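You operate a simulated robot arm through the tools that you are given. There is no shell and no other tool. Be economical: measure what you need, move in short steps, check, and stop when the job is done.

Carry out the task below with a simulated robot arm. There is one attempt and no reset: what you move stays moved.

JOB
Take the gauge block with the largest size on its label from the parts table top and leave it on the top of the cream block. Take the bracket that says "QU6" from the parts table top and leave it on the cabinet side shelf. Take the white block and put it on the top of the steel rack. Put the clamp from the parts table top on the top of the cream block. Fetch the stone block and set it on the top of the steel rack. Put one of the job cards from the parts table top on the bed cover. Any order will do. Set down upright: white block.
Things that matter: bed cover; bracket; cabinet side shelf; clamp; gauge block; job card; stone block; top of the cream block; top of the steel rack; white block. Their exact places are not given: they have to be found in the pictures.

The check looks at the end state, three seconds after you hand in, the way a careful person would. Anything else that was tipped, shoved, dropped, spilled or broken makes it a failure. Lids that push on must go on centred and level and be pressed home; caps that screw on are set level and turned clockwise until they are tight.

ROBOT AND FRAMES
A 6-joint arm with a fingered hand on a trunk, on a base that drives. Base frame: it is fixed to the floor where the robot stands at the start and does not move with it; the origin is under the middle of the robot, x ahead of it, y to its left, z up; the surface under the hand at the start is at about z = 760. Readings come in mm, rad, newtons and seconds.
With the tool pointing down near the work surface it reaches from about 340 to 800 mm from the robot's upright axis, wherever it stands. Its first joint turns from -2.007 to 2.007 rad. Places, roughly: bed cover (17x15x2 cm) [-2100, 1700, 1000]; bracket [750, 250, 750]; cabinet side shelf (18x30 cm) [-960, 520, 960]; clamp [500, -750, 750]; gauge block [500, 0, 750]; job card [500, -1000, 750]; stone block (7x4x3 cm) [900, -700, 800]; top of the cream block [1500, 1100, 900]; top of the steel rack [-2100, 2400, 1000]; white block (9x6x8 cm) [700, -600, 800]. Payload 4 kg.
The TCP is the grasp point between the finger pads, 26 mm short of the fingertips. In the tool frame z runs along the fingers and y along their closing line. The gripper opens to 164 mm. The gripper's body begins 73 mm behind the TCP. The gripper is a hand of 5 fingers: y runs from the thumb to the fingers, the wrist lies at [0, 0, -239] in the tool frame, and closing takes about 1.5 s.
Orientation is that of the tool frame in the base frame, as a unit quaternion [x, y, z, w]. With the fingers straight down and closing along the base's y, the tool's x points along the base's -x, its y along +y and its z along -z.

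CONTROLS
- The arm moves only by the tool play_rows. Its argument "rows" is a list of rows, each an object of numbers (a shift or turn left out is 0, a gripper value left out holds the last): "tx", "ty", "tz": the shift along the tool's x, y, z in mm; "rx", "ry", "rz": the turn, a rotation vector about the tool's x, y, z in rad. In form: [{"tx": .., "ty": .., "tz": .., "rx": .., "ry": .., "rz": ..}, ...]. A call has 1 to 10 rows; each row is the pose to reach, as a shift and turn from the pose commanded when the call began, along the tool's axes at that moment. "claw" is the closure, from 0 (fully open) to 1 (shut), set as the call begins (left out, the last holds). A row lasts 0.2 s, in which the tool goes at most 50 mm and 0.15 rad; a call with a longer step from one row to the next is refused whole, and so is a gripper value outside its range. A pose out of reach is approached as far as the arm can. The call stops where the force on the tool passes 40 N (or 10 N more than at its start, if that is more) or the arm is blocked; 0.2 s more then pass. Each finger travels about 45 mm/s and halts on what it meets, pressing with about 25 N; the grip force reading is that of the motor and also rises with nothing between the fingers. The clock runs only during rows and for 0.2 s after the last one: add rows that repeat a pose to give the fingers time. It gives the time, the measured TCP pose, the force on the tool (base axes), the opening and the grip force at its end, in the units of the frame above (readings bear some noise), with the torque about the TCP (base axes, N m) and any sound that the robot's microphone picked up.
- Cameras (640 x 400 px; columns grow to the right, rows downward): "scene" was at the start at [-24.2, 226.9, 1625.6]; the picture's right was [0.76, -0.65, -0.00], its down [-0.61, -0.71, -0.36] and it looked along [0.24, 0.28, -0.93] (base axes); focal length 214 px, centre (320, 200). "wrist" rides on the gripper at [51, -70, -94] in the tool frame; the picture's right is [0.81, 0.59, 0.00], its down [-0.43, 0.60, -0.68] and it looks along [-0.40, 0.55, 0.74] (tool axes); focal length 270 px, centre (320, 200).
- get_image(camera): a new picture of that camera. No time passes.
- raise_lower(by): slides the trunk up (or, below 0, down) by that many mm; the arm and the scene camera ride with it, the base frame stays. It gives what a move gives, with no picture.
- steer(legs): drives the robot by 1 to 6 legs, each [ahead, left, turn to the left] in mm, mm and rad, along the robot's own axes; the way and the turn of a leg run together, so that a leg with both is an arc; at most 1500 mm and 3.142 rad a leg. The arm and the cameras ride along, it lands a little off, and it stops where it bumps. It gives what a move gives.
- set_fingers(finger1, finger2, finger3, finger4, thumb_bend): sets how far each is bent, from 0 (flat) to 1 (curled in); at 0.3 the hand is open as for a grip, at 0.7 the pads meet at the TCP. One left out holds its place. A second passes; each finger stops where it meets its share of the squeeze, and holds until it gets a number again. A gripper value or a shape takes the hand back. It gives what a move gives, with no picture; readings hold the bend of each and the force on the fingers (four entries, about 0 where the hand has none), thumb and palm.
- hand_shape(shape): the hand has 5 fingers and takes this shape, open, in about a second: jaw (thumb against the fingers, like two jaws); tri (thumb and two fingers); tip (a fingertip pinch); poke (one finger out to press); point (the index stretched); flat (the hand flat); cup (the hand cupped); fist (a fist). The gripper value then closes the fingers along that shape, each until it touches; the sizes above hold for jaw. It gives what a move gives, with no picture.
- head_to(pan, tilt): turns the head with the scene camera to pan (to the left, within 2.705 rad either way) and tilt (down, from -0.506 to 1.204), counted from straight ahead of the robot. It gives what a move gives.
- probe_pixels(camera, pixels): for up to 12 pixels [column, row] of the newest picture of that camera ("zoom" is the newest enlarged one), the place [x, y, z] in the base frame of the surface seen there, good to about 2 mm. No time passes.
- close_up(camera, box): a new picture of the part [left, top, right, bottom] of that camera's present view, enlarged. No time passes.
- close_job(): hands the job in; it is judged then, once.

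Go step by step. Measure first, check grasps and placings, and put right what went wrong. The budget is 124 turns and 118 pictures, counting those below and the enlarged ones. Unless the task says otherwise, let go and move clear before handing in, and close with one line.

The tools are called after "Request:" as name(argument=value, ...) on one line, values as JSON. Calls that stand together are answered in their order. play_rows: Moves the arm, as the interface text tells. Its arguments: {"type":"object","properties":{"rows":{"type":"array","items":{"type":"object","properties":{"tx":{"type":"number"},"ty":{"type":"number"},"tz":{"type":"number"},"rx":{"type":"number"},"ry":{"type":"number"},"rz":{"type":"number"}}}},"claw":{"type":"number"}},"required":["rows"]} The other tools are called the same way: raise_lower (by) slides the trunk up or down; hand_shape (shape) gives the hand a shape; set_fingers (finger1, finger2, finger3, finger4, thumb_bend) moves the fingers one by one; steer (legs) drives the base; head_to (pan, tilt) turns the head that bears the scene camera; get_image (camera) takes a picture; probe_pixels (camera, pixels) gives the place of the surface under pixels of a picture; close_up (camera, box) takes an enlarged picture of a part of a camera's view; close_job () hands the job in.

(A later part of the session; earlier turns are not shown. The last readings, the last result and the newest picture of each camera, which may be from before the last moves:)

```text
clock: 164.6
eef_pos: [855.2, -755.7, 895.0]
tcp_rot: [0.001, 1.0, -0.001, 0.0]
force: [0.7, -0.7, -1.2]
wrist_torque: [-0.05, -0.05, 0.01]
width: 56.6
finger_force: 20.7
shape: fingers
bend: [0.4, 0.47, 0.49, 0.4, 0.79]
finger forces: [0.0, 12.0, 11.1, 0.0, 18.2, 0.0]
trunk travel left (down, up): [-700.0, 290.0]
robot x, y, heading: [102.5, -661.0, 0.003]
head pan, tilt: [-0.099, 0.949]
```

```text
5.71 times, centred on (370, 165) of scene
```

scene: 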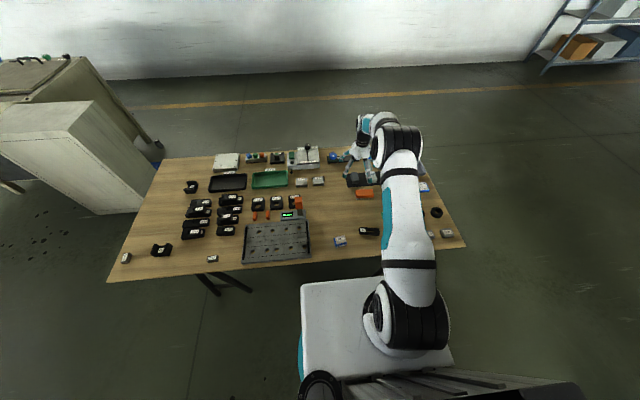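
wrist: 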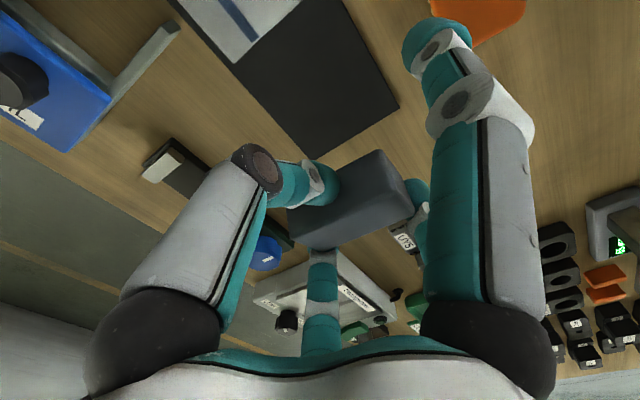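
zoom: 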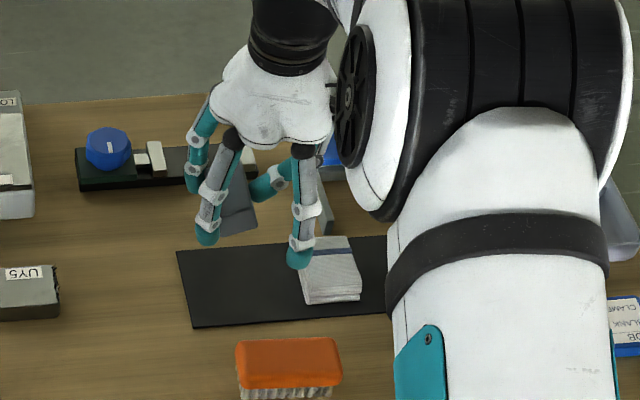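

Stone held. Raise and drive: strafe left along the table first.

Request:
play_rows(rows=[{"tz": -40}, {"tz": -80}, {"tz": -120}, {"tz": -160}, {"tz": -200}, {"tx": 45, "tz": -220}, {"tx": 90, "tz": -240}, {"tx": 130, "tz": -260}])

Request:
raise_lower(by=150)

Request:
steer(legs=[[0, 1500, 0], [0, 1500, 0], [0, 1000, 0]])

```text
clock: 166.4
eef_pos: [722.0, -759.9, 1157.1]
tcp_rot: [0.001, 1.0, 0.0, 0.001]
force: [0.2, 0.2, -0.8]
wrist_torque: [-0.01, -0.04, 0.0]
width: 56.7
finger_force: 20.9
shape: fingers
bend: [0.4, 0.47, 0.49, 0.4, 0.79]
finger forces: [0.0, 12.0, 11.3, 0.1, 18.2, 0.1]
trunk travel left (down, up): [-700.0, 290.0]
robot x, y, heading: [101.0, -659.1, 0.001]
head pan, tilt: [-0.099, 0.949]
```

```text
clock: 168.2
eef_pos: [724.9, -758.7, 1305.6]
tcp_rot: [0.001, 1.0, -0.001, 0.0]
force: [0.4, 0.4, -1.9]
wrist_torque: [-0.01, 0.01, 0.0]
width: 56.6
finger_force: 20.3
shape: fingers
bend: [0.4, 0.47, 0.49, 0.4, 0.79]
finger forces: [0.0, 11.9, 11.3, 0.0, 18.1, 0.0]
trunk travel left (down, up): [-850.0, 140.0]
robot x, y, heading: [106.2, -661.6, -0.003]
head pan, tilt: [-0.099, 0.949]
```

```text
clock: 187.1
eef_pos: [676.7, 3158.6, 1306.7]
tcp_rot: [0.002, 1.0, -0.001, 0.0]
force: [0.4, 0.1, -1.5]
wrist_torque: [-0.02, -0.02, -0.01]
width: 56.8
finger_force: 20.8
shape: fingers
bend: [0.4, 0.47, 0.49, 0.4, 0.79]
finger forces: [0.0, 12.1, 11.3, 0.1, 18.2, 0.0]
trunk travel left (down, up): [-850.0, 140.0]
robot x, y, heading: [53.8, 3260.6, -0.009]
head pan, tilt: [-0.099, 0.949]
```

Request:
steer(legs=[[-500, 140, 0.009], [-1500, 0, 0], [-1400, 0, 0]])

```text
clock: 203.6
eef_pos: [-2703.2, 3392.2, 1307.4]
tcp_rot: [0.014, 1.0, -0.001, 0.0]
force: [0.2, 0.4, -2.1]
wrist_torque: [-0.02, -0.03, -0.03]
width: 56.6
finger_force: 20.2
shape: fingers
bend: [0.4, 0.47, 0.49, 0.4, 0.79]
finger forces: [0.0, 11.9, 11.4, 0.0, 18.2, 0.1]
trunk travel left (down, up): [-850.0, 140.0]
robot x, y, heading: [-3325.5, 3506.7, -0.034]
head pan, tilt: [-0.099, 0.949]
```

Request:
steer(legs=[[0, 0, 0.034], [0, -1310, 0]])

```text
clock: 210.5
eef_pos: [-2720.5, 2098.3, 1306.3]
tcp_rot: [0.013, 1.0, -0.001, 0.0]
force: [0.5, -0.2, -1.2]
wrist_torque: [-0.01, -0.03, 0.01]
width: 57.0
finger_force: 21.1
shape: fingers
bend: [0.4, 0.47, 0.49, 0.4, 0.79]
finger forces: [0.1, 11.9, 11.4, 0.0, 18.2, 0.0]
trunk travel left (down, up): [-850.0, 140.0]
robot x, y, heading: [-3343.3, 2208.5, -0.034]
head pan, tilt: [-0.099, 0.949]
```

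Request:
steer(legs=[[620, 0, 0.034]])

Request:
head_to(pan=0.2, tilt=0.9)

Request:
close_up(camera="scene", box=[280, 90, 460, 220])

```text
clock: 214.0
eef_pos: [-2091.3, 2125.1, 1306.0]
tcp_rot: [-0.01, 1.0, -0.001, 0.0]
force: [-0.5, -0.6, -1.8]
wrist_torque: [-0.03, -0.01, -0.02]
width: 56.8
finger_force: 21.1
shape: fingers
bend: [0.4, 0.47, 0.49, 0.4, 0.79]
finger forces: [0.0, 11.8, 11.4, 0.0, 18.2, 0.1]
trunk travel left (down, up): [-850.0, 140.0]
robot x, y, heading: [-2717.1, 2205.6, 0.019]
head pan, tilt: [-0.099, 0.949]
```

```text
clock: 214.8
eef_pos: [-2091.8, 2124.0, 1305.7]
tcp_rot: [-0.01, 1.0, -0.001, 0.0]
force: [0.5, 0.0, -1.4]
wrist_torque: [-0.05, 0.01, 0.02]
width: 56.8
finger_force: 21.0
shape: fingers
bend: [0.4, 0.47, 0.49, 0.4, 0.79]
finger forces: [0.1, 11.8, 11.4, 0.0, 18.1, 0.0]
trunk travel left (down, up): [-850.0, 140.0]
robot x, y, heading: [-2714.8, 2208.2, 0.017]
head pan, tilt: [0.201, 0.901]
```

```text
3.08 times, centred on (370, 155) of scene
```

zoom: 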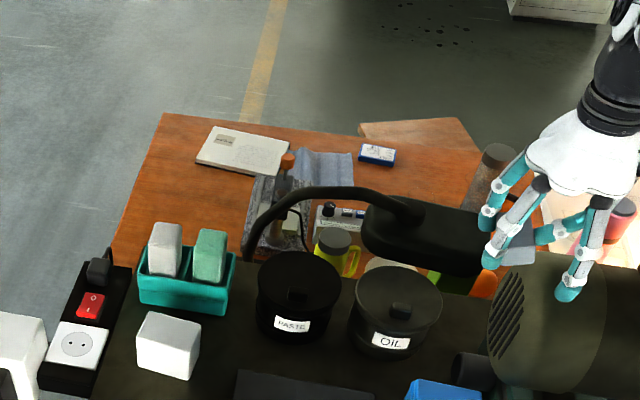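

Request:
probe_pixels(camera="zoom", pixels=[[298, 292], [400, 310], [291, 335], [390, 352], [258, 290], [342, 290], [440, 300], [420, 235], [340, 370], [270, 370], [225, 340], [340, 190]])

```text
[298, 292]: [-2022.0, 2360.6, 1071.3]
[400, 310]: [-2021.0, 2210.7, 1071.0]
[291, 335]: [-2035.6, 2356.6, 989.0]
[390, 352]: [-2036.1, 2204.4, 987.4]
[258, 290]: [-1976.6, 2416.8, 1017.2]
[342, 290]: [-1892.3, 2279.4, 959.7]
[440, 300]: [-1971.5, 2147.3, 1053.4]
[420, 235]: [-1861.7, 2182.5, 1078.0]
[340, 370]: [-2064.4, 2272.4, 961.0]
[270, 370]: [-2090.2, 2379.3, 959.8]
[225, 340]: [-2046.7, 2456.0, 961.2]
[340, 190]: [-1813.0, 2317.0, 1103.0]
```

Bare pocket chosen: stone centre (-2097,2440), beside the white block. Move over it and down to z≈1060.

Request:
play_rows(rows=[{"ty": 45, "rz": 0.01}, {"tx": -1, "ty": 90, "rz": 0.02}, {"tx": -2, "ty": 135, "rz": 0.02}, {"tx": -3, "ty": 180, "rz": 0.02}, {"tx": -4, "ty": 225, "rz": 0.02}, {"tx": -5, "ty": 270, "rz": 0.02}, {"tx": -5, "ty": 306, "rz": 0.02}, {"tx": -5, "ty": 306, "rz": 0.02, "tz": 50}, {"tx": -5, "ty": 306, "rz": 0.02, "tz": 100}, {"tx": -5, "ty": 306, "rz": 0.02, "tz": 150}])

Request:
play_rows(rows=[{"tz": 40}, {"tz": 80}, {"tz": 100}])

Request:
close_up(camera="scene", box=[290, 120, 410, 210])

Request:
get_image(camera="wrist")

```text
clock: 217.0
eef_pos: [-2091.5, 2433.3, 1153.4]
tcp_rot: [-0.001, 1.0, -0.001, 0.0]
force: [0.7, -0.7, -1.6]
wrist_torque: [-0.04, 0.01, 0.03]
width: 57.0
finger_force: 20.9
shape: fingers
bend: [0.4, 0.47, 0.49, 0.4, 0.79]
finger forces: [0.0, 11.8, 11.4, 0.0, 18.1, 0.0]
trunk travel left (down, up): [-850.0, 140.0]
robot x, y, heading: [-2718.2, 2208.5, 0.02]
head pan, tilt: [0.201, 0.901]
```

```text
clock: 217.8
eef_pos: [-2092.9, 2433.0, 1054.2]
tcp_rot: [0.0, 1.0, -0.001, 0.0]
force: [-0.3, -1.4, -1.2]
wrist_torque: [-0.03, 0.0, 0.0]
width: 56.9
finger_force: 21.0
shape: fingers
bend: [0.4, 0.47, 0.49, 0.4, 0.79]
finger forces: [0.0, 11.8, 11.5, 0.1, 18.1, 0.0]
trunk travel left (down, up): [-850.0, 140.0]
robot x, y, heading: [-2716.8, 2207.3, 0.014]
head pan, tilt: [0.201, 0.901]
```

```text
4.44 times, centred on (350, 165) of scene
```

zoom: 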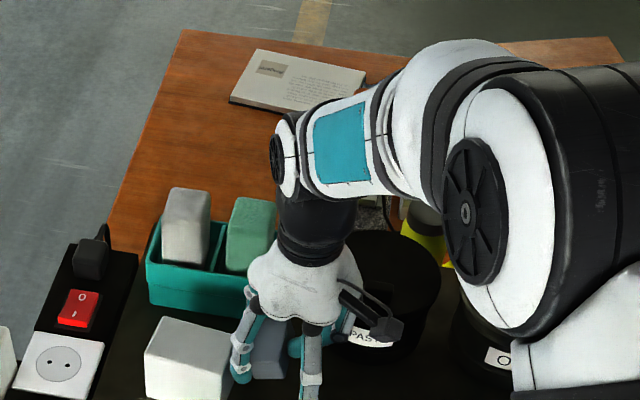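

```text
47 pictures are left
```

wrist: 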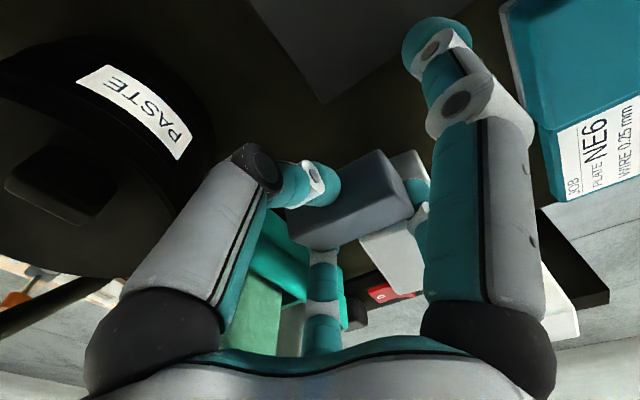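

Request:
probe_pixels(camera="zoom", pixels=[[222, 345], [222, 385], [240, 370], [308, 385], [205, 335]])

Request:
probe_pixels(camera="wrist", pixels=[[410, 160], [400, 152], [425, 180], [335, 225], [380, 190], [380, 250], [325, 258]])

```text
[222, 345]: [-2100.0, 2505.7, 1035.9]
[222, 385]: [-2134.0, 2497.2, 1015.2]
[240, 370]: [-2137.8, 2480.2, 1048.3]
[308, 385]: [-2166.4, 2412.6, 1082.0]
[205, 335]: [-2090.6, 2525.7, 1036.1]
```

```text
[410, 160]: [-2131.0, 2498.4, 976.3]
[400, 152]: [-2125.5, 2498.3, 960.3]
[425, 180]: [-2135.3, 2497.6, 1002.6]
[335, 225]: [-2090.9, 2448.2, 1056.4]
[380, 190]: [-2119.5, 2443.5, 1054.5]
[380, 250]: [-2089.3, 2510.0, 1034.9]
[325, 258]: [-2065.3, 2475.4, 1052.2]
```

Request:
play_rows(rows=[{"ty": -4, "tz": 25}, {"ty": -4, "tz": 45}, {"ty": -4, "tz": 55}, {"ty": -4, "tz": 59}, {"ty": -4, "tz": 62}])

```text
clock: 219.0
eef_pos: [-2092.5, 2426.6, 996.3]
tcp_rot: [0.0, 1.0, 0.001, 0.002]
force: [2.8, 1.2, 18.3]
wrist_torque: [-0.48, 1.29, 0.0]
width: 57.9
finger_force: 30.7
shape: fingers
bend: [0.39, 0.47, 0.49, 0.4, 0.79]
finger forces: [19.8, 11.9, 11.3, 0.3, 18.2, 0.1]
trunk travel left (down, up): [-850.0, 140.0]
robot x, y, heading: [-2718.5, 2203.4, 0.02]
head pan, tilt: [0.201, 0.901]
```

Finger 1 touches the mat. Lift a little, stretch it out, then lower again.

Request:
play_rows(rows=[{"tz": -10}])

Request:
set_fingers(finger1=0.1)

Request:
play_rows(rows=[{"tz": 8}, {"tz": 12}, {"tz": 15}])

```text
clock: 219.4
eef_pos: [-2094.0, 2426.0, 1003.6]
tcp_rot: [0.0, 1.0, -0.002, 0.0]
force: [0.2, 0.7, -1.7]
wrist_torque: [-0.04, -0.02, -0.02]
width: 57.2
finger_force: 20.8
shape: fingers
bend: [0.4, 0.47, 0.49, 0.4, 0.79]
finger forces: [0.0, 11.9, 11.5, 0.1, 18.2, 0.0]
trunk travel left (down, up): [-850.0, 140.0]
robot x, y, heading: [-2714.3, 2209.9, 0.023]
head pan, tilt: [0.201, 0.901]
```

```text
clock: 220.4
eef_pos: [-2092.6, 2426.1, 1004.0]
tcp_rot: [0.001, 1.0, -0.001, 0.001]
force: [-0.9, 0.2, -2.0]
wrist_torque: [-0.04, -0.01, -0.01]
width: 99.7
finger_force: 20.8
shape: fingers
bend: [0.1, 0.47, 0.49, 0.4, 0.79]
finger forces: [0.1, 11.8, 11.4, 0.0, 18.1, 0.0]
trunk travel left (down, up): [-850.0, 140.0]
robot x, y, heading: [-2720.1, 2209.6, 0.023]
head pan, tilt: [0.201, 0.901]
```

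```text
clock: 221.2
eef_pos: [-2093.1, 2426.5, 994.4]
tcp_rot: [0.0, 1.0, 0.001, 0.004]
force: [-1.2, -1.8, 36.1]
wrist_torque: [1.61, 0.54, -0.03]
width: 99.9
finger_force: 38.9
shape: fingers
bend: [0.1, 0.46, 0.48, 0.4, 0.8]
finger forces: [0.1, 36.0, 23.5, 0.1, 17.8, 0.1]
trunk travel left (down, up): [-850.0, 140.0]
robot x, y, heading: [-2716.6, 2208.0, 0.017]
head pan, tilt: [0.201, 0.901]
```

Stone has touched down (force up on fingers 2/3). Ease up 3 mm, open the thumb then the fingers slightly.

Request:
play_rows(rows=[{"tz": -3}])

Request:
set_fingers(thumb_bend=0.55)

Request:
set_fingers(finger2=0.43, finger3=0.43)

Request:
get_image(camera="wrist")

```text
clock: 221.6
eef_pos: [-2093.6, 2425.9, 993.7]
tcp_rot: [0.0, 1.0, 0.0, 0.003]
force: [0.9, 0.8, 32.1]
wrist_torque: [1.49, -0.3, -0.09]
width: 99.9
finger_force: 36.1
shape: fingers
bend: [0.1, 0.46, 0.48, 0.4, 0.8]
finger forces: [0.1, 24.8, 30.4, 0.1, 16.7, 0.0]
trunk travel left (down, up): [-850.0, 140.0]
robot x, y, heading: [-2717.8, 2210.3, 0.022]
head pan, tilt: [0.201, 0.901]
```

```text
clock: 222.6
eef_pos: [-2093.8, 2427.5, 994.8]
tcp_rot: [-0.001, 1.0, -0.001, 0.002]
force: [0.4, 11.5, 35.0]
wrist_torque: [1.86, 0.64, -0.06]
width: 95.7
finger_force: 19.7
shape: fingers
bend: [0.1, 0.47, 0.5, 0.4, 0.55]
finger forces: [0.1, 27.0, 11.8, 0.0, 1.1, 0.1]
trunk travel left (down, up): [-850.0, 140.0]
robot x, y, heading: [-2718.0, 2205.1, 0.02]
head pan, tilt: [0.201, 0.901]
```

```text
clock: 223.6
eef_pos: [-2093.7, 2424.9, 994.9]
tcp_rot: [0.0, 1.0, 0.0, 0.002]
force: [5.4, -4.4, 34.8]
wrist_torque: [-0.23, 0.4, -0.08]
width: 95.8
finger_force: 17.8
shape: fingers
bend: [0.1, 0.45, 0.43, 0.4, 0.55]
finger forces: [0.1, 15.2, 0.0, 0.2, 20.1, 0.1]
trunk travel left (down, up): [-850.0, 140.0]
robot x, y, heading: [-2717.7, 2205.3, 0.02]
head pan, tilt: [0.201, 0.901]
```

```text
46 pictures are left
```

wrist: 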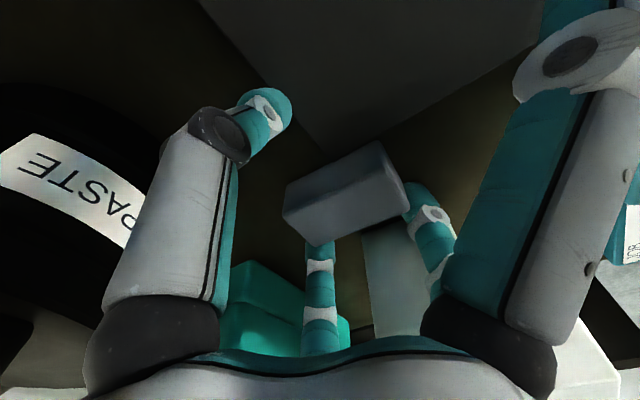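

Thumb and finger press on the surface; raise a bit and look.

Request:
play_rows(rows=[{"tz": -5}, {"tz": -10}])

Request:
get_image(camera="wrist")

Request:
probe_pixels(camera="wrist", pixels=[[300, 190], [370, 150], [395, 195], [320, 230], [345, 190], [350, 270], [390, 170]])

```text
clock: 224.2
eef_pos: [-2093.8, 2425.9, 999.1]
tcp_rot: [0.001, 1.0, -0.002, -0.004]
force: [-0.6, -0.6, -0.2]
wrist_torque: [0.0, -0.03, -0.02]
width: 95.7
finger_force: 0.1
shape: fingers
bend: [0.1, 0.43, 0.43, 0.4, 0.55]
finger forces: [0.0, 0.0, 0.0, 0.0, 0.1, 0.1]
trunk travel left (down, up): [-850.0, 140.0]
robot x, y, heading: [-2719.3, 2207.9, 0.02]
head pan, tilt: [0.201, 0.901]
```

```text
45 pictures are left
```

wrist: 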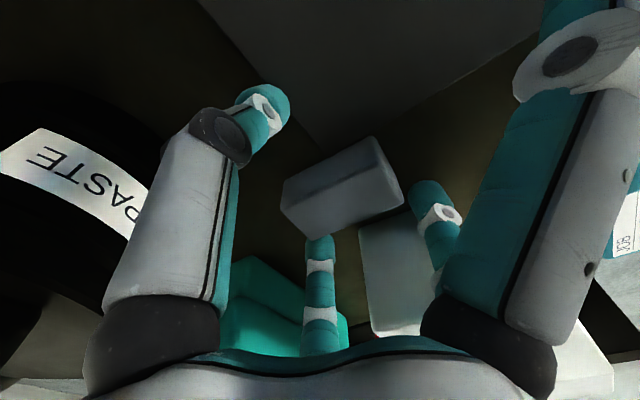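

```text
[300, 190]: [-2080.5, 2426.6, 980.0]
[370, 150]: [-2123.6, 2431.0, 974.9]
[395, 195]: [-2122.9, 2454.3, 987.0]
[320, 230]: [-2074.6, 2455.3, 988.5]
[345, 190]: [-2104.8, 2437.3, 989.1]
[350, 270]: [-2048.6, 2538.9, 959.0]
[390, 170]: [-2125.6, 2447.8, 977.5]
```

Stone sits flat at z 989 on the bare rack top. Lift clear and drive back, checking with one picture.

Request:
play_rows(rows=[{"tz": -15}, {"tz": -40}, {"tz": -80}, {"tz": -125}, {"tz": -170}, {"tz": -220}, {"tz": -270}, {"tz": -300}])

Request:
hand_shape(shape="jaw")

Request:
steer(legs=[[-630, 0, -0.02]])

Request:
close_up(camera="scene", box=[260, 40, 460, 180])

```text
clock: 226.0
eef_pos: [-2094.9, 2426.1, 1302.7]
tcp_rot: [0.0, 1.0, -0.001, 0.0]
force: [-0.2, -0.3, -0.8]
wrist_torque: [0.0, 0.0, 0.02]
width: 95.6
finger_force: 0.0
shape: fingers
bend: [0.1, 0.43, 0.43, 0.4, 0.55]
finger forces: [0.0, 0.0, 0.1, 0.0, 0.1, 0.1]
trunk travel left (down, up): [-850.0, 140.0]
robot x, y, heading: [-2714.7, 2209.2, 0.014]
head pan, tilt: [0.201, 0.901]
```

```text
clock: 226.9
eef_pos: [-2094.7, 2425.8, 1299.8]
tcp_rot: [0.0, 1.0, 0.0, 0.0]
force: [0.1, 0.8, -0.3]
wrist_torque: [0.01, -0.02, -0.02]
width: 164.0
finger_force: 0.1
shape: jaw
bend: [0.3, 0.3, 0.3, 0.3, 0.3]
finger forces: [0.1, 0.1, 0.0, 0.0, 0.0, 0.0]
trunk travel left (down, up): [-850.0, 140.0]
robot x, y, heading: [-2715.4, 2206.7, 0.018]
head pan, tilt: [0.201, 0.901]
```

```text
clock: 230.4
eef_pos: [-2717.6, 2408.3, 1301.1]
tcp_rot: [0.012, 1.0, -0.001, 0.001]
force: [0.2, 0.5, -0.3]
wrist_torque: [-0.02, -0.03, 0.03]
width: 163.9
finger_force: 0.0
shape: jaw
bend: [0.3, 0.3, 0.3, 0.3, 0.3]
finger forces: [0.0, 0.1, 0.0, 0.0, 0.0, 0.1]
trunk travel left (down, up): [-850.0, 140.0]
robot x, y, heading: [-3344.0, 2203.5, -0.003]
head pan, tilt: [0.201, 0.901]
```

```text
2.86 times, centred on (360, 110) of scene
```

zoom: 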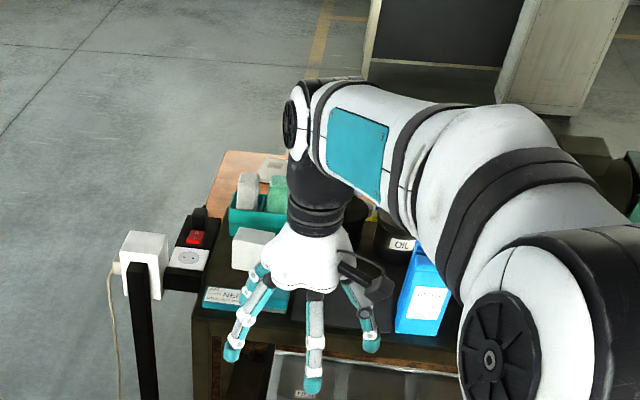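

Both rack items are fine. Drive back to the table for the job card.

Request:
steer(legs=[[0, 1180, 0], [1500, 0, 0], [1500, 0, 0], [380, 0, 0]])

```text
clock: 252.1
eef_pos: [593.8, 3596.9, 1301.3]
tcp_rot: [0.008, 1.0, -0.001, 0.0]
force: [0.3, -0.3, 0.2]
wrist_torque: [0.0, 0.03, -0.02]
width: 164.0
finger_force: 0.0
shape: jaw
bend: [0.3, 0.3, 0.3, 0.3, 0.3]
finger forces: [0.0, 0.1, 0.0, 0.0, 0.1, 0.0]
trunk travel left (down, up): [-850.0, 140.0]
robot x, y, heading: [-31.6, 3389.2, -0.001]
head pan, tilt: [0.201, 0.901]
```

Request:
steer(legs=[[60, -1400, 0], [0, -1400, 0]])

```text
clock: 265.5
eef_pos: [561.2, 809.9, 1302.3]
tcp_rot: [0.031, 1.0, -0.001, 0.0]
force: [-0.5, 0.2, 0.5]
wrist_torque: [0.0, -0.01, -0.03]
width: 164.0
finger_force: 0.1
shape: jaw
bend: [0.3, 0.3, 0.3, 0.3, 0.3]
finger forces: [0.0, 0.0, 0.0, 0.0, 0.0, 0.1]
trunk travel left (down, up): [-850.0, 140.0]
robot x, y, heading: [-70.7, 629.2, -0.047]
head pan, tilt: [0.201, 0.901]
```

Request:
steer(legs=[[70, -750, 0.047], [30, -690, 0]])

Request:
raise_lower(by=-150)

Request:
head_to(pan=-0.1, tilt=0.95)

Request:
get_image(camera="scene")

```text
clock: 273.0
eef_pos: [632.4, -614.1, 1302.6]
tcp_rot: [0.014, 1.0, -0.002, -0.001]
force: [0.5, -0.1, 0.4]
wrist_torque: [-0.01, -0.01, -0.02]
width: 164.0
finger_force: 0.1
shape: jaw
bend: [0.3, 0.3, 0.3, 0.3, 0.3]
finger forces: [0.0, 0.0, 0.0, 0.0, 0.0, 0.0]
trunk travel left (down, up): [-850.0, 140.0]
robot x, y, heading: [6.0, -813.1, -0.012]
head pan, tilt: [0.201, 0.901]
```

```text
clock: 274.8
eef_pos: [632.2, -614.9, 1151.7]
tcp_rot: [0.015, 1.0, -0.001, 0.0]
force: [-0.3, 0.6, 0.3]
wrist_torque: [0.0, -0.01, -0.01]
width: 164.1
finger_force: 0.1
shape: jaw
bend: [0.3, 0.3, 0.3, 0.3, 0.3]
finger forces: [0.1, 0.2, 0.0, 0.1, 0.0, 0.1]
trunk travel left (down, up): [-700.0, 290.0]
robot x, y, heading: [6.9, -810.8, -0.01]
head pan, tilt: [0.201, 0.901]
```

```text
clock: 275.6
eef_pos: [633.5, -614.0, 1152.0]
tcp_rot: [0.014, 1.0, -0.001, -0.001]
force: [0.7, -0.6, 0.0]
wrist_torque: [0.02, 0.0, -0.01]
width: 163.7
finger_force: 0.0
shape: jaw
bend: [0.3, 0.3, 0.3, 0.3, 0.3]
finger forces: [0.0, 0.0, 0.0, 0.1, 0.1, 0.1]
trunk travel left (down, up): [-700.0, 290.0]
robot x, y, heading: [4.1, -814.4, -0.012]
head pan, tilt: [-0.099, 0.949]
```

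```text
43 pictures are left
```

scene: 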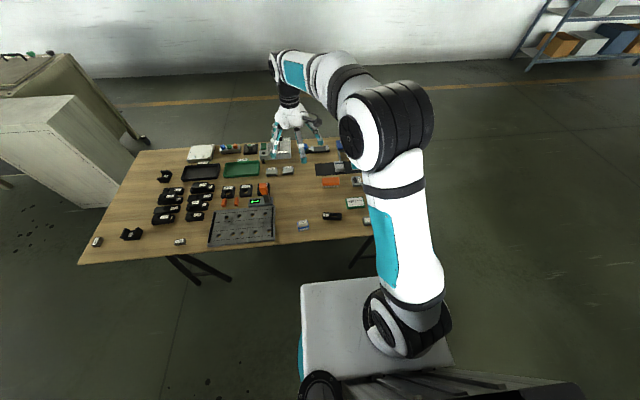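

Request:
close_up(camera="scene", box=[310, 185, 370, 225])

Request:
probe_pixels(camera="zoom", pixels=[[378, 140], [520, 125], [540, 210], [400, 220], [460, 175], [130, 290], [320, 290], [135, 340], [320, 340], [220, 305], [220, 345], [300, 320]])

```text
10.00 times, centred on (340, 205) of scene
```

zoom: 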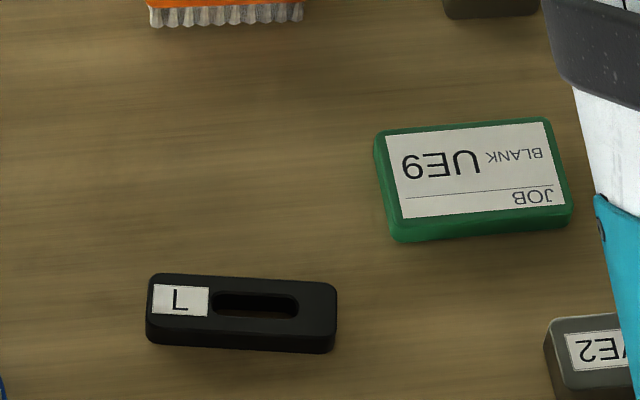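

```text
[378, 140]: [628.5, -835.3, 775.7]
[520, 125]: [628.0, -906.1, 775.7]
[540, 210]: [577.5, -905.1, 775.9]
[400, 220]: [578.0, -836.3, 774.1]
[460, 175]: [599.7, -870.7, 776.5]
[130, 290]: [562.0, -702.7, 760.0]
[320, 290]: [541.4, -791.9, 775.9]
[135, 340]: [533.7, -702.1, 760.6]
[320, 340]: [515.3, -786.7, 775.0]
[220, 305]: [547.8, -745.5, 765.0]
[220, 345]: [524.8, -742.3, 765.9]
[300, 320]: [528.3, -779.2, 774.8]
```

Card UE9 centre (602,-875), ~60x85x16 mm, axis-aligned. I'll use a five-finger grasp round it; go above.

Request:
play_rows(rows=[{"tx": 4, "ty": -44}, {"tx": 8, "ty": -88}, {"tx": 12, "ty": -132, "rz": -0.01}, {"tx": 16, "ty": -176, "rz": -0.02}, {"tx": 20, "ty": -220, "rz": -0.028}, {"tx": 24, "ty": -262, "rz": -0.028}, {"tx": 24, "ty": -262, "tz": 50, "rz": -0.028}, {"tx": 24, "ty": -262, "tz": 100, "rz": -0.028}, {"tx": 24, "ty": -262, "tz": 150, "rz": -0.028}, {"tx": 24, "ty": -262, "tz": 200, "rz": -0.028}], claw=0.25)

Request:
play_rows(rows=[{"tz": 45}, {"tz": 90}, {"tz": 110}])

Request:
get_image(camera="wrist")

```text
clock: 277.8
eef_pos: [606.1, -874.4, 951.7]
tcp_rot: [0.0, 1.0, 0.0, 0.0]
force: [0.4, 0.2, -0.4]
wrist_torque: [-0.02, 0.04, -0.02]
width: 123.3
finger_force: 0.2
shape: jaw
bend: [0.28, 0.28, 0.28, 0.28, 0.59]
finger forces: [0.0, 0.0, 0.0, 0.0, 0.0, 0.1]
trunk travel left (down, up): [-700.0, 290.0]
robot x, y, heading: [4.1, -816.3, -0.011]
head pan, tilt: [-0.099, 0.949]
```

```text
clock: 278.6
eef_pos: [602.7, -876.3, 845.5]
tcp_rot: [0.0, 1.0, -0.001, -0.001]
force: [-1.2, 0.2, 0.6]
wrist_torque: [0.01, 0.01, 0.02]
width: 123.3
finger_force: 0.0
shape: jaw
bend: [0.28, 0.28, 0.28, 0.28, 0.59]
finger forces: [0.0, 0.1, 0.0, 0.0, 0.0, 0.0]
trunk travel left (down, up): [-700.0, 290.0]
robot x, y, heading: [4.1, -813.9, -0.01]
head pan, tilt: [-0.099, 0.949]
```

```text
41 pictures are left
```

wrist: 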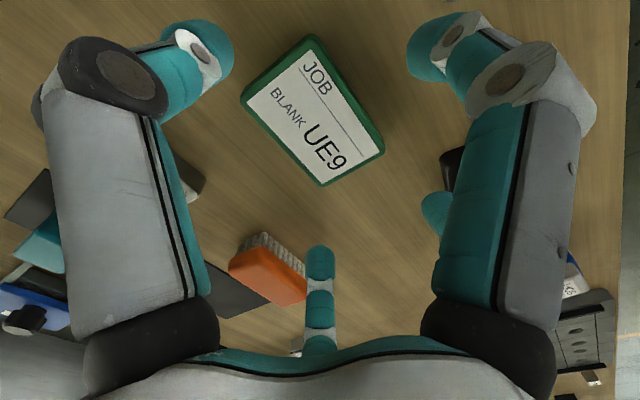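

Clear all round. Descend to TCP≈796 and close.

Request:
play_rows(rows=[{"tz": 20}, {"tz": 38}, {"tz": 46}, {"tz": 50}])

Request:
play_rows(rows=[{}, {}, {}, {}, {}, {}, {}, {}, {}, {}], claw=0.8)

Request:
get_image(camera="wrist")

```text
clock: 279.6
eef_pos: [601.1, -876.5, 792.8]
tcp_rot: [0.0, 1.0, -0.002, 0.001]
force: [1.0, 0.1, 0.2]
wrist_torque: [-0.01, 0.01, 0.0]
width: 123.2
finger_force: 0.1
shape: jaw
bend: [0.28, 0.28, 0.28, 0.28, 0.59]
finger forces: [0.1, 0.0, 0.1, 0.1, 0.0, 0.0]
trunk travel left (down, up): [-700.0, 290.0]
robot x, y, heading: [6.4, -815.3, -0.014]
head pan, tilt: [-0.099, 0.949]
```

```text
clock: 281.8
eef_pos: [601.3, -876.2, 793.9]
tcp_rot: [0.0, 1.0, -0.001, 0.0]
force: [0.3, 0.3, -0.1]
wrist_torque: [0.02, 0.03, 0.01]
width: 84.0
finger_force: 24.7
shape: jaw
bend: [0.46, 0.35, 0.34, 0.44, 0.7]
finger forces: [21.4, 22.1, 18.2, 22.3, 23.2, 0.1]
trunk travel left (down, up): [-700.0, 290.0]
robot x, y, heading: [5.5, -816.2, -0.006]
head pan, tilt: [-0.099, 0.949]
```

```text
40 pictures are left
```

wrist: 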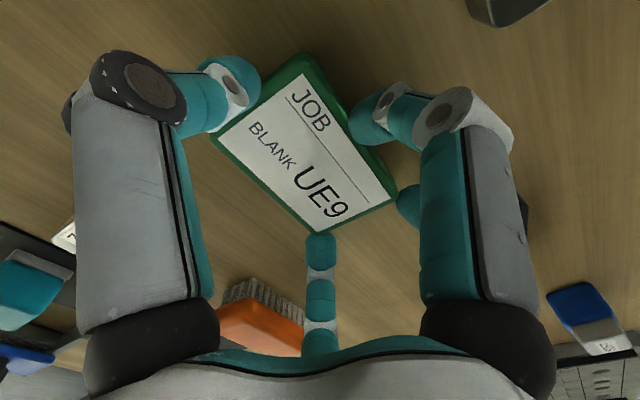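

Solid five-finger grip. Lift, raise the trunk and drive.

Request:
play_rows(rows=[{"tz": -20}, {"tz": -60}, {"tz": -105}, {"tz": -150}, {"tz": -195}, {"tz": -240}, {"tz": -285}, {"tz": -330}, {"tz": -370}])

Request:
raise_lower(by=150)

Request:
steer(legs=[[0, 1500, 0], [0, 1500, 0], [0, 1200, 0]])

```text
clock: 283.8
eef_pos: [598.0, -874.7, 1164.9]
tcp_rot: [0.0, 1.0, -0.001, 0.0]
force: [0.2, -0.2, -0.5]
wrist_torque: [0.0, 0.02, -0.01]
width: 84.2
finger_force: 25.0
shape: jaw
bend: [0.46, 0.35, 0.34, 0.44, 0.7]
finger forces: [21.3, 22.0, 18.2, 22.3, 23.3, 0.0]
trunk travel left (down, up): [-700.0, 290.0]
robot x, y, heading: [1.0, -813.5, -0.011]
head pan, tilt: [-0.099, 0.949]
```

```text
clock: 285.5
eef_pos: [599.1, -876.2, 1314.9]
tcp_rot: [0.0, 1.0, -0.001, 0.001]
force: [1.1, 0.2, 0.2]
wrist_torque: [0.02, -0.03, 0.01]
width: 84.1
finger_force: 25.1
shape: jaw
bend: [0.46, 0.35, 0.34, 0.44, 0.7]
finger forces: [21.2, 22.1, 18.1, 22.4, 23.3, 0.0]
trunk travel left (down, up): [-850.0, 140.0]
robot x, y, heading: [5.9, -816.6, -0.008]
head pan, tilt: [-0.099, 0.949]
```

```text
clock: 305.9
eef_pos: [560.6, 3381.7, 1315.5]
tcp_rot: [-0.003, 1.0, -0.001, 0.0]
force: [0.3, 0.7, 0.2]
wrist_torque: [-0.01, -0.04, -0.02]
width: 84.3
finger_force: 24.9
shape: jaw
bend: [0.46, 0.35, 0.34, 0.44, 0.7]
finger forces: [21.2, 22.0, 18.1, 22.4, 23.3, 0.1]
trunk travel left (down, up): [-850.0, 140.0]
robot x, y, heading: [-33.9, 3438.4, -0.004]
head pan, tilt: [-0.099, 0.949]
```

Request:
raise_lower(by=80)

Request:
steer(legs=[[-1500, 0, 0], [-1500, 0, 0], [-320, 0, 0]])

```text
clock: 307.1
eef_pos: [562.1, 3382.1, 1394.4]
tcp_rot: [-0.003, 1.0, -0.001, 0.0]
force: [0.0, 0.1, 0.3]
wrist_torque: [0.03, -0.02, -0.04]
width: 83.9
finger_force: 25.2
shape: jaw
bend: [0.46, 0.35, 0.34, 0.44, 0.7]
finger forces: [21.2, 22.0, 18.0, 22.3, 23.2, 0.0]
trunk travel left (down, up): [-930.0, 60.0]
robot x, y, heading: [-31.2, 3435.7, 0.001]
head pan, tilt: [-0.099, 0.949]
```

```text
clock: 323.5
eef_pos: [-2814.1, 3486.7, 1395.9]
tcp_rot: [0.031, 1.0, -0.001, 0.002]
force: [0.0, -0.1, 0.0]
wrist_torque: [0.02, -0.03, -0.02]
width: 84.1
finger_force: 24.9
shape: jaw
bend: [0.46, 0.35, 0.34, 0.44, 0.7]
finger forces: [21.2, 22.1, 18.2, 22.5, 23.3, 0.0]
trunk travel left (down, up): [-930.0, 60.0]
robot x, y, heading: [-3400.7, 3579.4, -0.068]
head pan, tilt: [-0.099, 0.949]
```

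Request:
steer(legs=[[0, 0, 0.068], [50, -1200, 0], [0, -530, 0]])

```text
clock: 332.6
eef_pos: [-2724.3, 1839.6, 1394.4]
tcp_rot: [-0.02, 1.0, -0.001, 0.0]
force: [0.3, 0.3, -0.3]
wrist_torque: [0.02, 0.01, -0.01]
width: 84.1
finger_force: 25.2
shape: jaw
bend: [0.46, 0.35, 0.34, 0.44, 0.7]
finger forces: [21.3, 22.0, 18.0, 22.5, 23.3, 0.0]
trunk travel left (down, up): [-930.0, 60.0]
robot x, y, heading: [-3321.3, 1877.7, 0.03]
head pan, tilt: [-0.099, 0.949]
```

Request:
steer(legs=[[550, -50, -0.03]])

Request:
head_to(pan=-0.1, tilt=0.85)

Request:
get_image(camera="scene")

Request:
get_image(camera="wrist")

```text
clock: 335.8
eef_pos: [-2172.2, 1797.7, 1394.2]
tcp_rot: [-0.016, 1.0, -0.001, -0.001]
force: [-0.7, 0.3, -1.0]
wrist_torque: [0.01, 0.02, 0.02]
width: 84.2
finger_force: 24.9
shape: jaw
bend: [0.46, 0.35, 0.34, 0.44, 0.7]
finger forces: [21.2, 21.9, 18.2, 22.5, 23.2, 0.0]
trunk travel left (down, up): [-930.0, 60.0]
robot x, y, heading: [-2769.1, 1839.8, 0.02]
head pan, tilt: [-0.099, 0.949]
```

```text
clock: 336.4
eef_pos: [-2172.0, 1798.2, 1394.7]
tcp_rot: [-0.015, 1.0, -0.001, 0.0]
force: [0.2, 0.0, -0.3]
wrist_torque: [0.03, 0.01, 0.02]
width: 84.4
finger_force: 24.8
shape: jaw
bend: [0.46, 0.35, 0.34, 0.44, 0.7]
finger forces: [21.2, 22.0, 18.1, 22.5, 23.3, 0.1]
trunk travel left (down, up): [-930.0, 60.0]
robot x, y, heading: [-2772.2, 1841.4, 0.026]
head pan, tilt: [-0.099, 0.85]
```

```text
39 pictures are left
```

scene: 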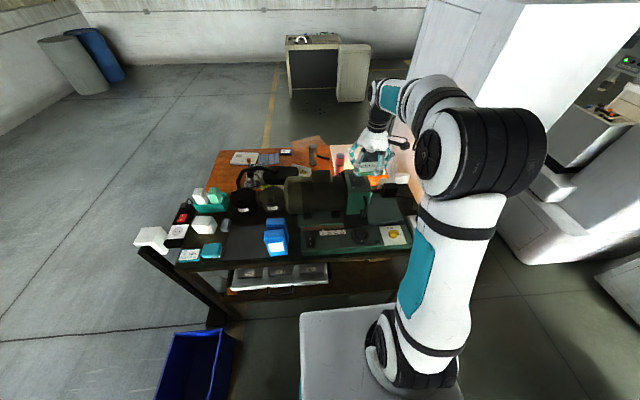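

```text
38 pictures are left
```

wrist: 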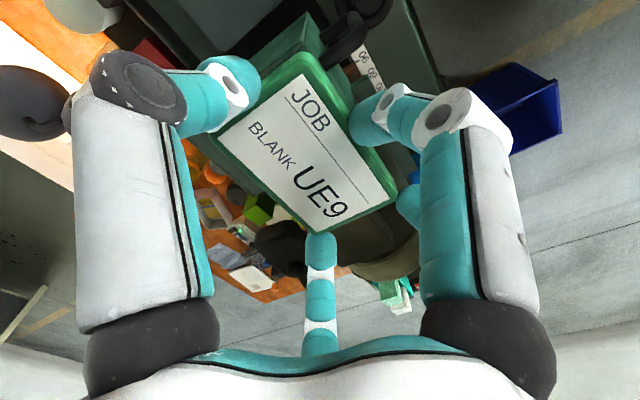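

Bed cover visible at (384,208). Zoom to measure it and the handle beside it.

Request:
close_up(camera="scene", box=[310, 150, 430, 250])

Request:
probe_pixels(camera="zoom", pixels=[[330, 285], [330, 230], [420, 230], [440, 280], [380, 260], [310, 230], [300, 190], [320, 200], [285, 200], [480, 130], [350, 215], [400, 285]])

```text
4.00 times, centred on (370, 200) of scene
```

zoom: 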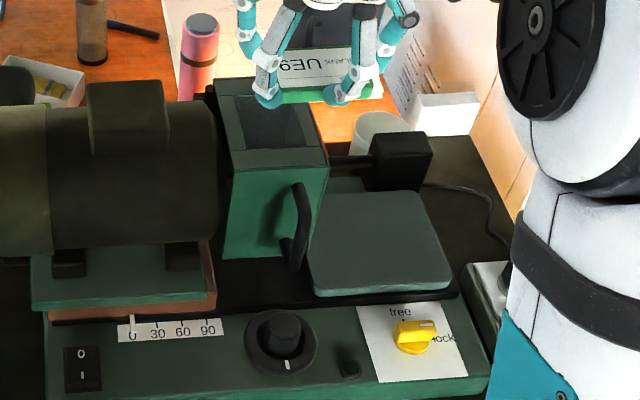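

```text
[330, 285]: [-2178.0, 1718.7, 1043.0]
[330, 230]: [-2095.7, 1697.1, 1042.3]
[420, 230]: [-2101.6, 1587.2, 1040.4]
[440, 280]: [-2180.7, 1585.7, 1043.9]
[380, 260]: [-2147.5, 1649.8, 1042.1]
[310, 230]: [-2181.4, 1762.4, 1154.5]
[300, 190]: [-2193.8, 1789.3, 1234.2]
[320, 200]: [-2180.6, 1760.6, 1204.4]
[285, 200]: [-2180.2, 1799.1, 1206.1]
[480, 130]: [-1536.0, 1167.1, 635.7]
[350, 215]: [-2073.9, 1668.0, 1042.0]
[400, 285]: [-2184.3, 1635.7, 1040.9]
```

Request:
probe_pixels(camera="zoom", pixels=[[400, 145], [400, 175], [345, 165], [380, 180], [425, 185], [330, 180], [350, 187], [320, 160]])

```text
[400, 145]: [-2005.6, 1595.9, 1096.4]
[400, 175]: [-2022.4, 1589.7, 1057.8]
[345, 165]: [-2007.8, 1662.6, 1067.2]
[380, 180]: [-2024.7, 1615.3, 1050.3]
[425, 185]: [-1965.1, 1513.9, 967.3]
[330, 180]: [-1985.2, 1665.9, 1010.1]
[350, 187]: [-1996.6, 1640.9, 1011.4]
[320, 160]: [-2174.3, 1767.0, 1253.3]
```

Clear. Move over the cover and down to z≈1130.

Request:
play_rows(rows=[{"tx": -9, "ty": -41, "rz": 0.01}, {"tx": -18, "ty": -82, "rz": 0.02}, {"tx": -27, "ty": -123, "rz": 0.03}, {"tx": -35, "ty": -163, "rz": 0.03}, {"tx": -35, "ty": -163, "rz": 0.03, "tz": 45}, {"tx": -35, "ty": -163, "rz": 0.03, "tz": 90}, {"tx": -35, "ty": -163, "rz": 0.03, "tz": 135}, {"tx": -35, "ty": -163, "rz": 0.03, "tz": 180}, {"tx": -35, "ty": -163, "rz": 0.03, "tz": 225}, {"tx": -35, "ty": -163, "rz": 0.03, "tz": 260}])

Request:
close_up(camera="scene", box=[310, 130, 430, 240])

Request:
get_image(camera="wrist")

```text
clock: 338.6
eef_pos: [-2131.8, 1636.1, 1132.7]
tcp_rot: [0.0, 1.0, -0.001, 0.0]
force: [0.8, -0.4, -0.2]
wrist_torque: [0.01, 0.0, -0.01]
width: 84.2
finger_force: 24.9
shape: jaw
bend: [0.46, 0.35, 0.35, 0.44, 0.7]
finger forces: [21.0, 21.5, 17.9, 22.6, 23.0, 0.0]
trunk travel left (down, up): [-930.0, 60.0]
robot x, y, heading: [-2771.4, 1839.1, 0.015]
head pan, tilt: [-0.099, 0.85]
```

```text
3.64 times, centred on (370, 185) of scene
```

zoom: 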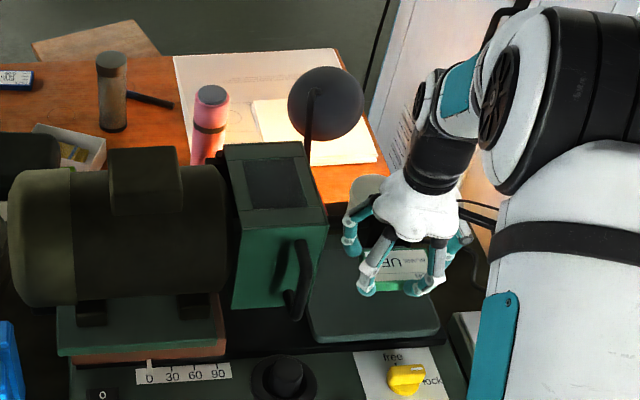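

```text
35 pictures are left
```

wrist: 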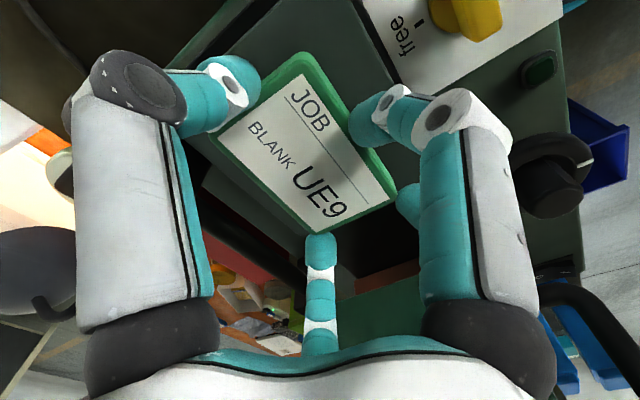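

Request:
play_rows(rows=[{"tz": 25}, {"tz": 42}, {"tz": 50}, {"tz": 54}, {"tz": 56}])

```text
clock: 339.9
eef_pos: [-2131.1, 1635.5, 1079.4]
tcp_rot: [0.0, 1.0, -0.001, 0.0]
force: [0.2, 0.5, -1.5]
wrist_torque: [-0.02, 0.02, 0.01]
width: 84.2
finger_force: 24.6
shape: jaw
bend: [0.46, 0.35, 0.35, 0.44, 0.7]
finger forces: [20.9, 21.5, 18.0, 22.6, 22.8, 0.0]
trunk travel left (down, up): [-930.0, 60.0]
robot x, y, heading: [-2769.3, 1840.4, 0.018]
head pan, tilt: [-0.099, 0.85]
```

Request:
play_rows(rows=[{"tz": 2}, {"tz": 4}])

Request:
play_rows(rows=[{}, {}, {}, {}, {}, {}], claw=0.4)

Request:
play_rows(rows=[{"tz": -10}, {"tz": -40}, {"tz": -85}, {"tz": -130}, {"tz": -175}, {"tz": -220}, {"tz": -265}, {"tz": -310}])

Request:
close_up(camera="scene", box=[330, 150, 430, 240])

```text
clock: 340.4
eef_pos: [-2132.3, 1634.8, 1075.0]
tcp_rot: [0.001, 1.0, -0.001, 0.001]
force: [0.3, -0.7, 2.3]
wrist_torque: [-0.16, 0.01, 0.02]
width: 83.6
finger_force: 25.3
shape: jaw
bend: [0.46, 0.35, 0.35, 0.44, 0.7]
finger forces: [21.4, 21.6, 18.4, 23.0, 23.8, 0.1]
trunk travel left (down, up): [-930.0, 60.0]
robot x, y, heading: [-2768.9, 1839.6, 0.021]
head pan, tilt: [-0.099, 0.85]
```

```text
clock: 341.9
eef_pos: [-2131.9, 1635.4, 1073.6]
tcp_rot: [0.0, 1.0, -0.001, 0.0]
force: [-0.2, 0.3, -0.5]
wrist_torque: [-0.02, 0.03, 0.02]
width: 98.4
finger_force: 0.1
shape: jaw
bend: [0.33, 0.33, 0.33, 0.33, 0.7]
finger forces: [0.0, 0.0, 0.2, 0.0, 0.3, 0.1]
trunk travel left (down, up): [-930.0, 60.0]
robot x, y, heading: [-2769.1, 1844.6, 0.022]
head pan, tilt: [-0.099, 0.85]
```

```text
clock: 343.6
eef_pos: [-2135.7, 1634.6, 1384.8]
tcp_rot: [0.0, 1.0, -0.002, 0.0]
force: [-0.8, -1.0, -0.7]
wrist_torque: [-0.01, 0.01, 0.0]
width: 98.5
finger_force: 0.0
shape: jaw
bend: [0.33, 0.33, 0.33, 0.33, 0.7]
finger forces: [0.0, 0.0, 0.0, 0.1, 0.1, 0.0]
trunk travel left (down, up): [-930.0, 60.0]
robot x, y, heading: [-2763.8, 1841.2, 0.023]
head pan, tilt: [-0.099, 0.85]
```

```text
4.44 times, centred on (380, 195) of scene
```

zoom: 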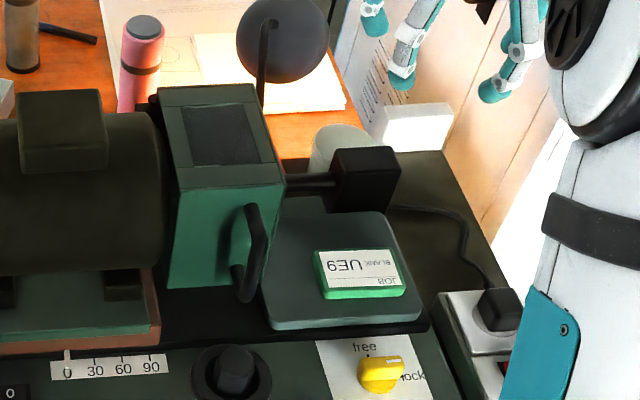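

The card lies on the bed cover. Drive back toward the table.

Request:
steer(legs=[[-580, 0, -0.02], [0, 1560, 0], [1500, 0, 0], [1500, 0, 0], [400, 0, 0]])

```text
refused: 1560 is not a number from -1500 to 1500
```

Request:
steer(legs=[[-580, 0, -0.02], [0, 800, 0], [0, 740, 0], [1500, 0, 0], [1500, 0, 0], [400, 0, 0]])

```text
clock: 370.5
eef_pos: [692.2, 3206.7, 1382.7]
tcp_rot: [-0.011, 1.0, 0.0, 0.0]
force: [-0.5, 0.9, -0.5]
wrist_torque: [-0.01, -0.01, 0.01]
width: 98.3
finger_force: 0.1
shape: jaw
bend: [0.33, 0.33, 0.33, 0.33, 0.7]
finger forces: [0.0, 0.0, 0.1, 0.0, 0.0, 0.1]
trunk travel left (down, up): [-930.0, 60.0]
robot x, y, heading: [51.6, 3401.6, 0.038]
head pan, tilt: [-0.099, 0.85]
```

Request:
steer(legs=[[0, -1300, -0.038], [0, -1000, 0]])

Request:
head_to(pan=0.0, tilt=0.6)

Request:
get_image(camera="scene")

Request:
probe_pixels(camera="scene", pixels=[[280, 200], [300, 220], [320, 230], [260, 220], [280, 260], [320, 300], [340, 200], [300, 180], [260, 180], [240, 200], [360, 220], [300, 160]])

```text
clock: 381.9
eef_pos: [616.1, 832.7, 1382.9]
tcp_rot: [0.045, 0.999, -0.001, 0.0]
force: [0.3, 0.0, 0.5]
wrist_torque: [0.0, 0.01, -0.01]
width: 98.5
finger_force: 0.0
shape: jaw
bend: [0.33, 0.33, 0.33, 0.33, 0.7]
finger forces: [0.0, 0.0, 0.1, 0.1, 0.0, 0.0]
trunk travel left (down, up): [-930.0, 60.0]
robot x, y, heading: [4.5, 1094.2, -0.071]
head pan, tilt: [-0.099, 0.85]
```

```text
clock: 382.6
eef_pos: [616.8, 833.2, 1383.4]
tcp_rot: [0.046, 0.999, -0.001, 0.0]
force: [-0.2, -0.2, -0.2]
wrist_torque: [0.01, 0.01, 0.02]
width: 98.4
finger_force: 0.2
shape: jaw
bend: [0.33, 0.33, 0.33, 0.33, 0.7]
finger forces: [0.0, 0.0, 0.0, 0.0, 0.0, 0.0]
trunk travel left (down, up): [-930.0, 60.0]
robot x, y, heading: [5.5, 1090.4, -0.076]
head pan, tilt: [0.0, 0.6]
```

```text
33 pictures are left
```

scene: 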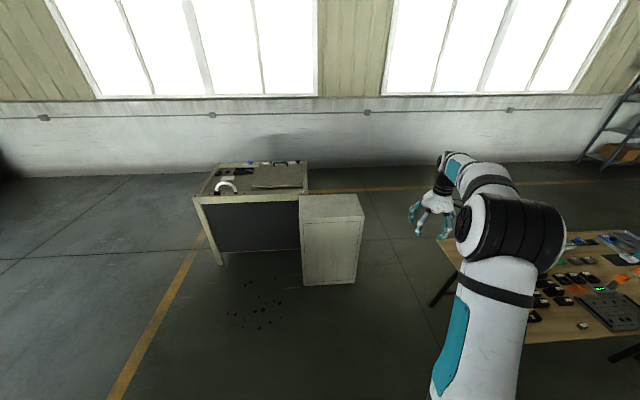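

```text
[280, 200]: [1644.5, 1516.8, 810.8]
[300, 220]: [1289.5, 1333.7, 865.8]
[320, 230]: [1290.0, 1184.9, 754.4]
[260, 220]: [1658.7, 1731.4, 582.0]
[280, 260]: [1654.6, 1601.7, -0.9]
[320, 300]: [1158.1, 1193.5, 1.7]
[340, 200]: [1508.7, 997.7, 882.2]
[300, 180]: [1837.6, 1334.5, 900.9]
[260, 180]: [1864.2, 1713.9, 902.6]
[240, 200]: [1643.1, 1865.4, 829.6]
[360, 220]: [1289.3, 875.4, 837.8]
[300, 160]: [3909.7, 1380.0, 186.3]
```

Cream block top is flat and empty: z≈882, x 1290..1640, y 870..1333. Now to the gauge block.

Request:
steer(legs=[[0, 0, 0.074], [0, -1120, 0]])

Request:
raise_lower(by=-230)

Request:
head_to(pan=0.1, tilt=1.05)

Request:
get_image(camera="scene")

```text
clock: 388.8
eef_pos: [630.6, -249.4, 1383.1]
tcp_rot: [0.013, 1.0, -0.001, 0.0]
force: [-0.2, -0.6, -0.2]
wrist_torque: [-0.02, 0.0, 0.01]
width: 98.4
finger_force: 0.1
shape: jaw
bend: [0.33, 0.33, 0.33, 0.33, 0.7]
finger forces: [0.0, 0.0, 0.0, 0.1, 0.1, 0.1]
trunk travel left (down, up): [-930.0, 60.0]
robot x, y, heading: [4.1, -26.4, -0.003]
head pan, tilt: [0.0, 0.6]
```

```text
clock: 391.3
eef_pos: [630.3, -248.9, 1153.7]
tcp_rot: [0.013, 1.0, -0.001, 0.0]
force: [0.5, -0.1, 0.6]
wrist_torque: [-0.01, -0.01, -0.02]
width: 98.4
finger_force: 0.0
shape: jaw
bend: [0.33, 0.33, 0.33, 0.33, 0.7]
finger forces: [0.1, 0.0, 0.0, 0.1, 0.1, 0.1]
trunk travel left (down, up): [-700.0, 290.0]
robot x, y, heading: [1.5, -27.9, -0.004]
head pan, tilt: [0.0, 0.6]
```

```text
clock: 392.2
eef_pos: [628.7, -248.5, 1153.5]
tcp_rot: [0.014, 1.0, 0.0, 0.0]
force: [0.4, -0.1, 0.2]
wrist_torque: [-0.01, 0.02, -0.01]
width: 98.3
finger_force: 0.1
shape: jaw
bend: [0.33, 0.33, 0.33, 0.33, 0.7]
finger forces: [0.0, 0.0, 0.1, 0.1, 0.1, 0.0]
trunk travel left (down, up): [-700.0, 290.0]
robot x, y, heading: [1.0, -30.1, -0.005]
head pan, tilt: [0.099, 1.051]
```

```text
32 pictures are left
```

scene: 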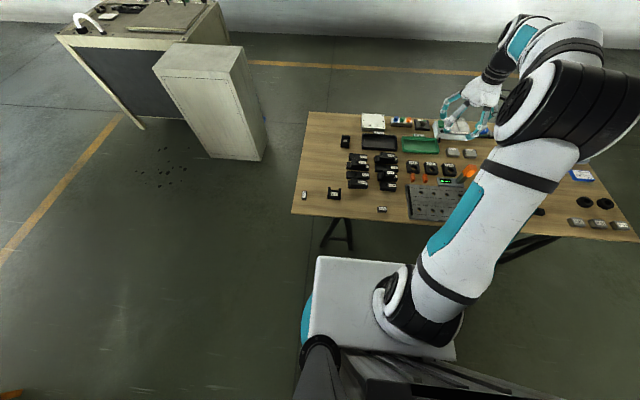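

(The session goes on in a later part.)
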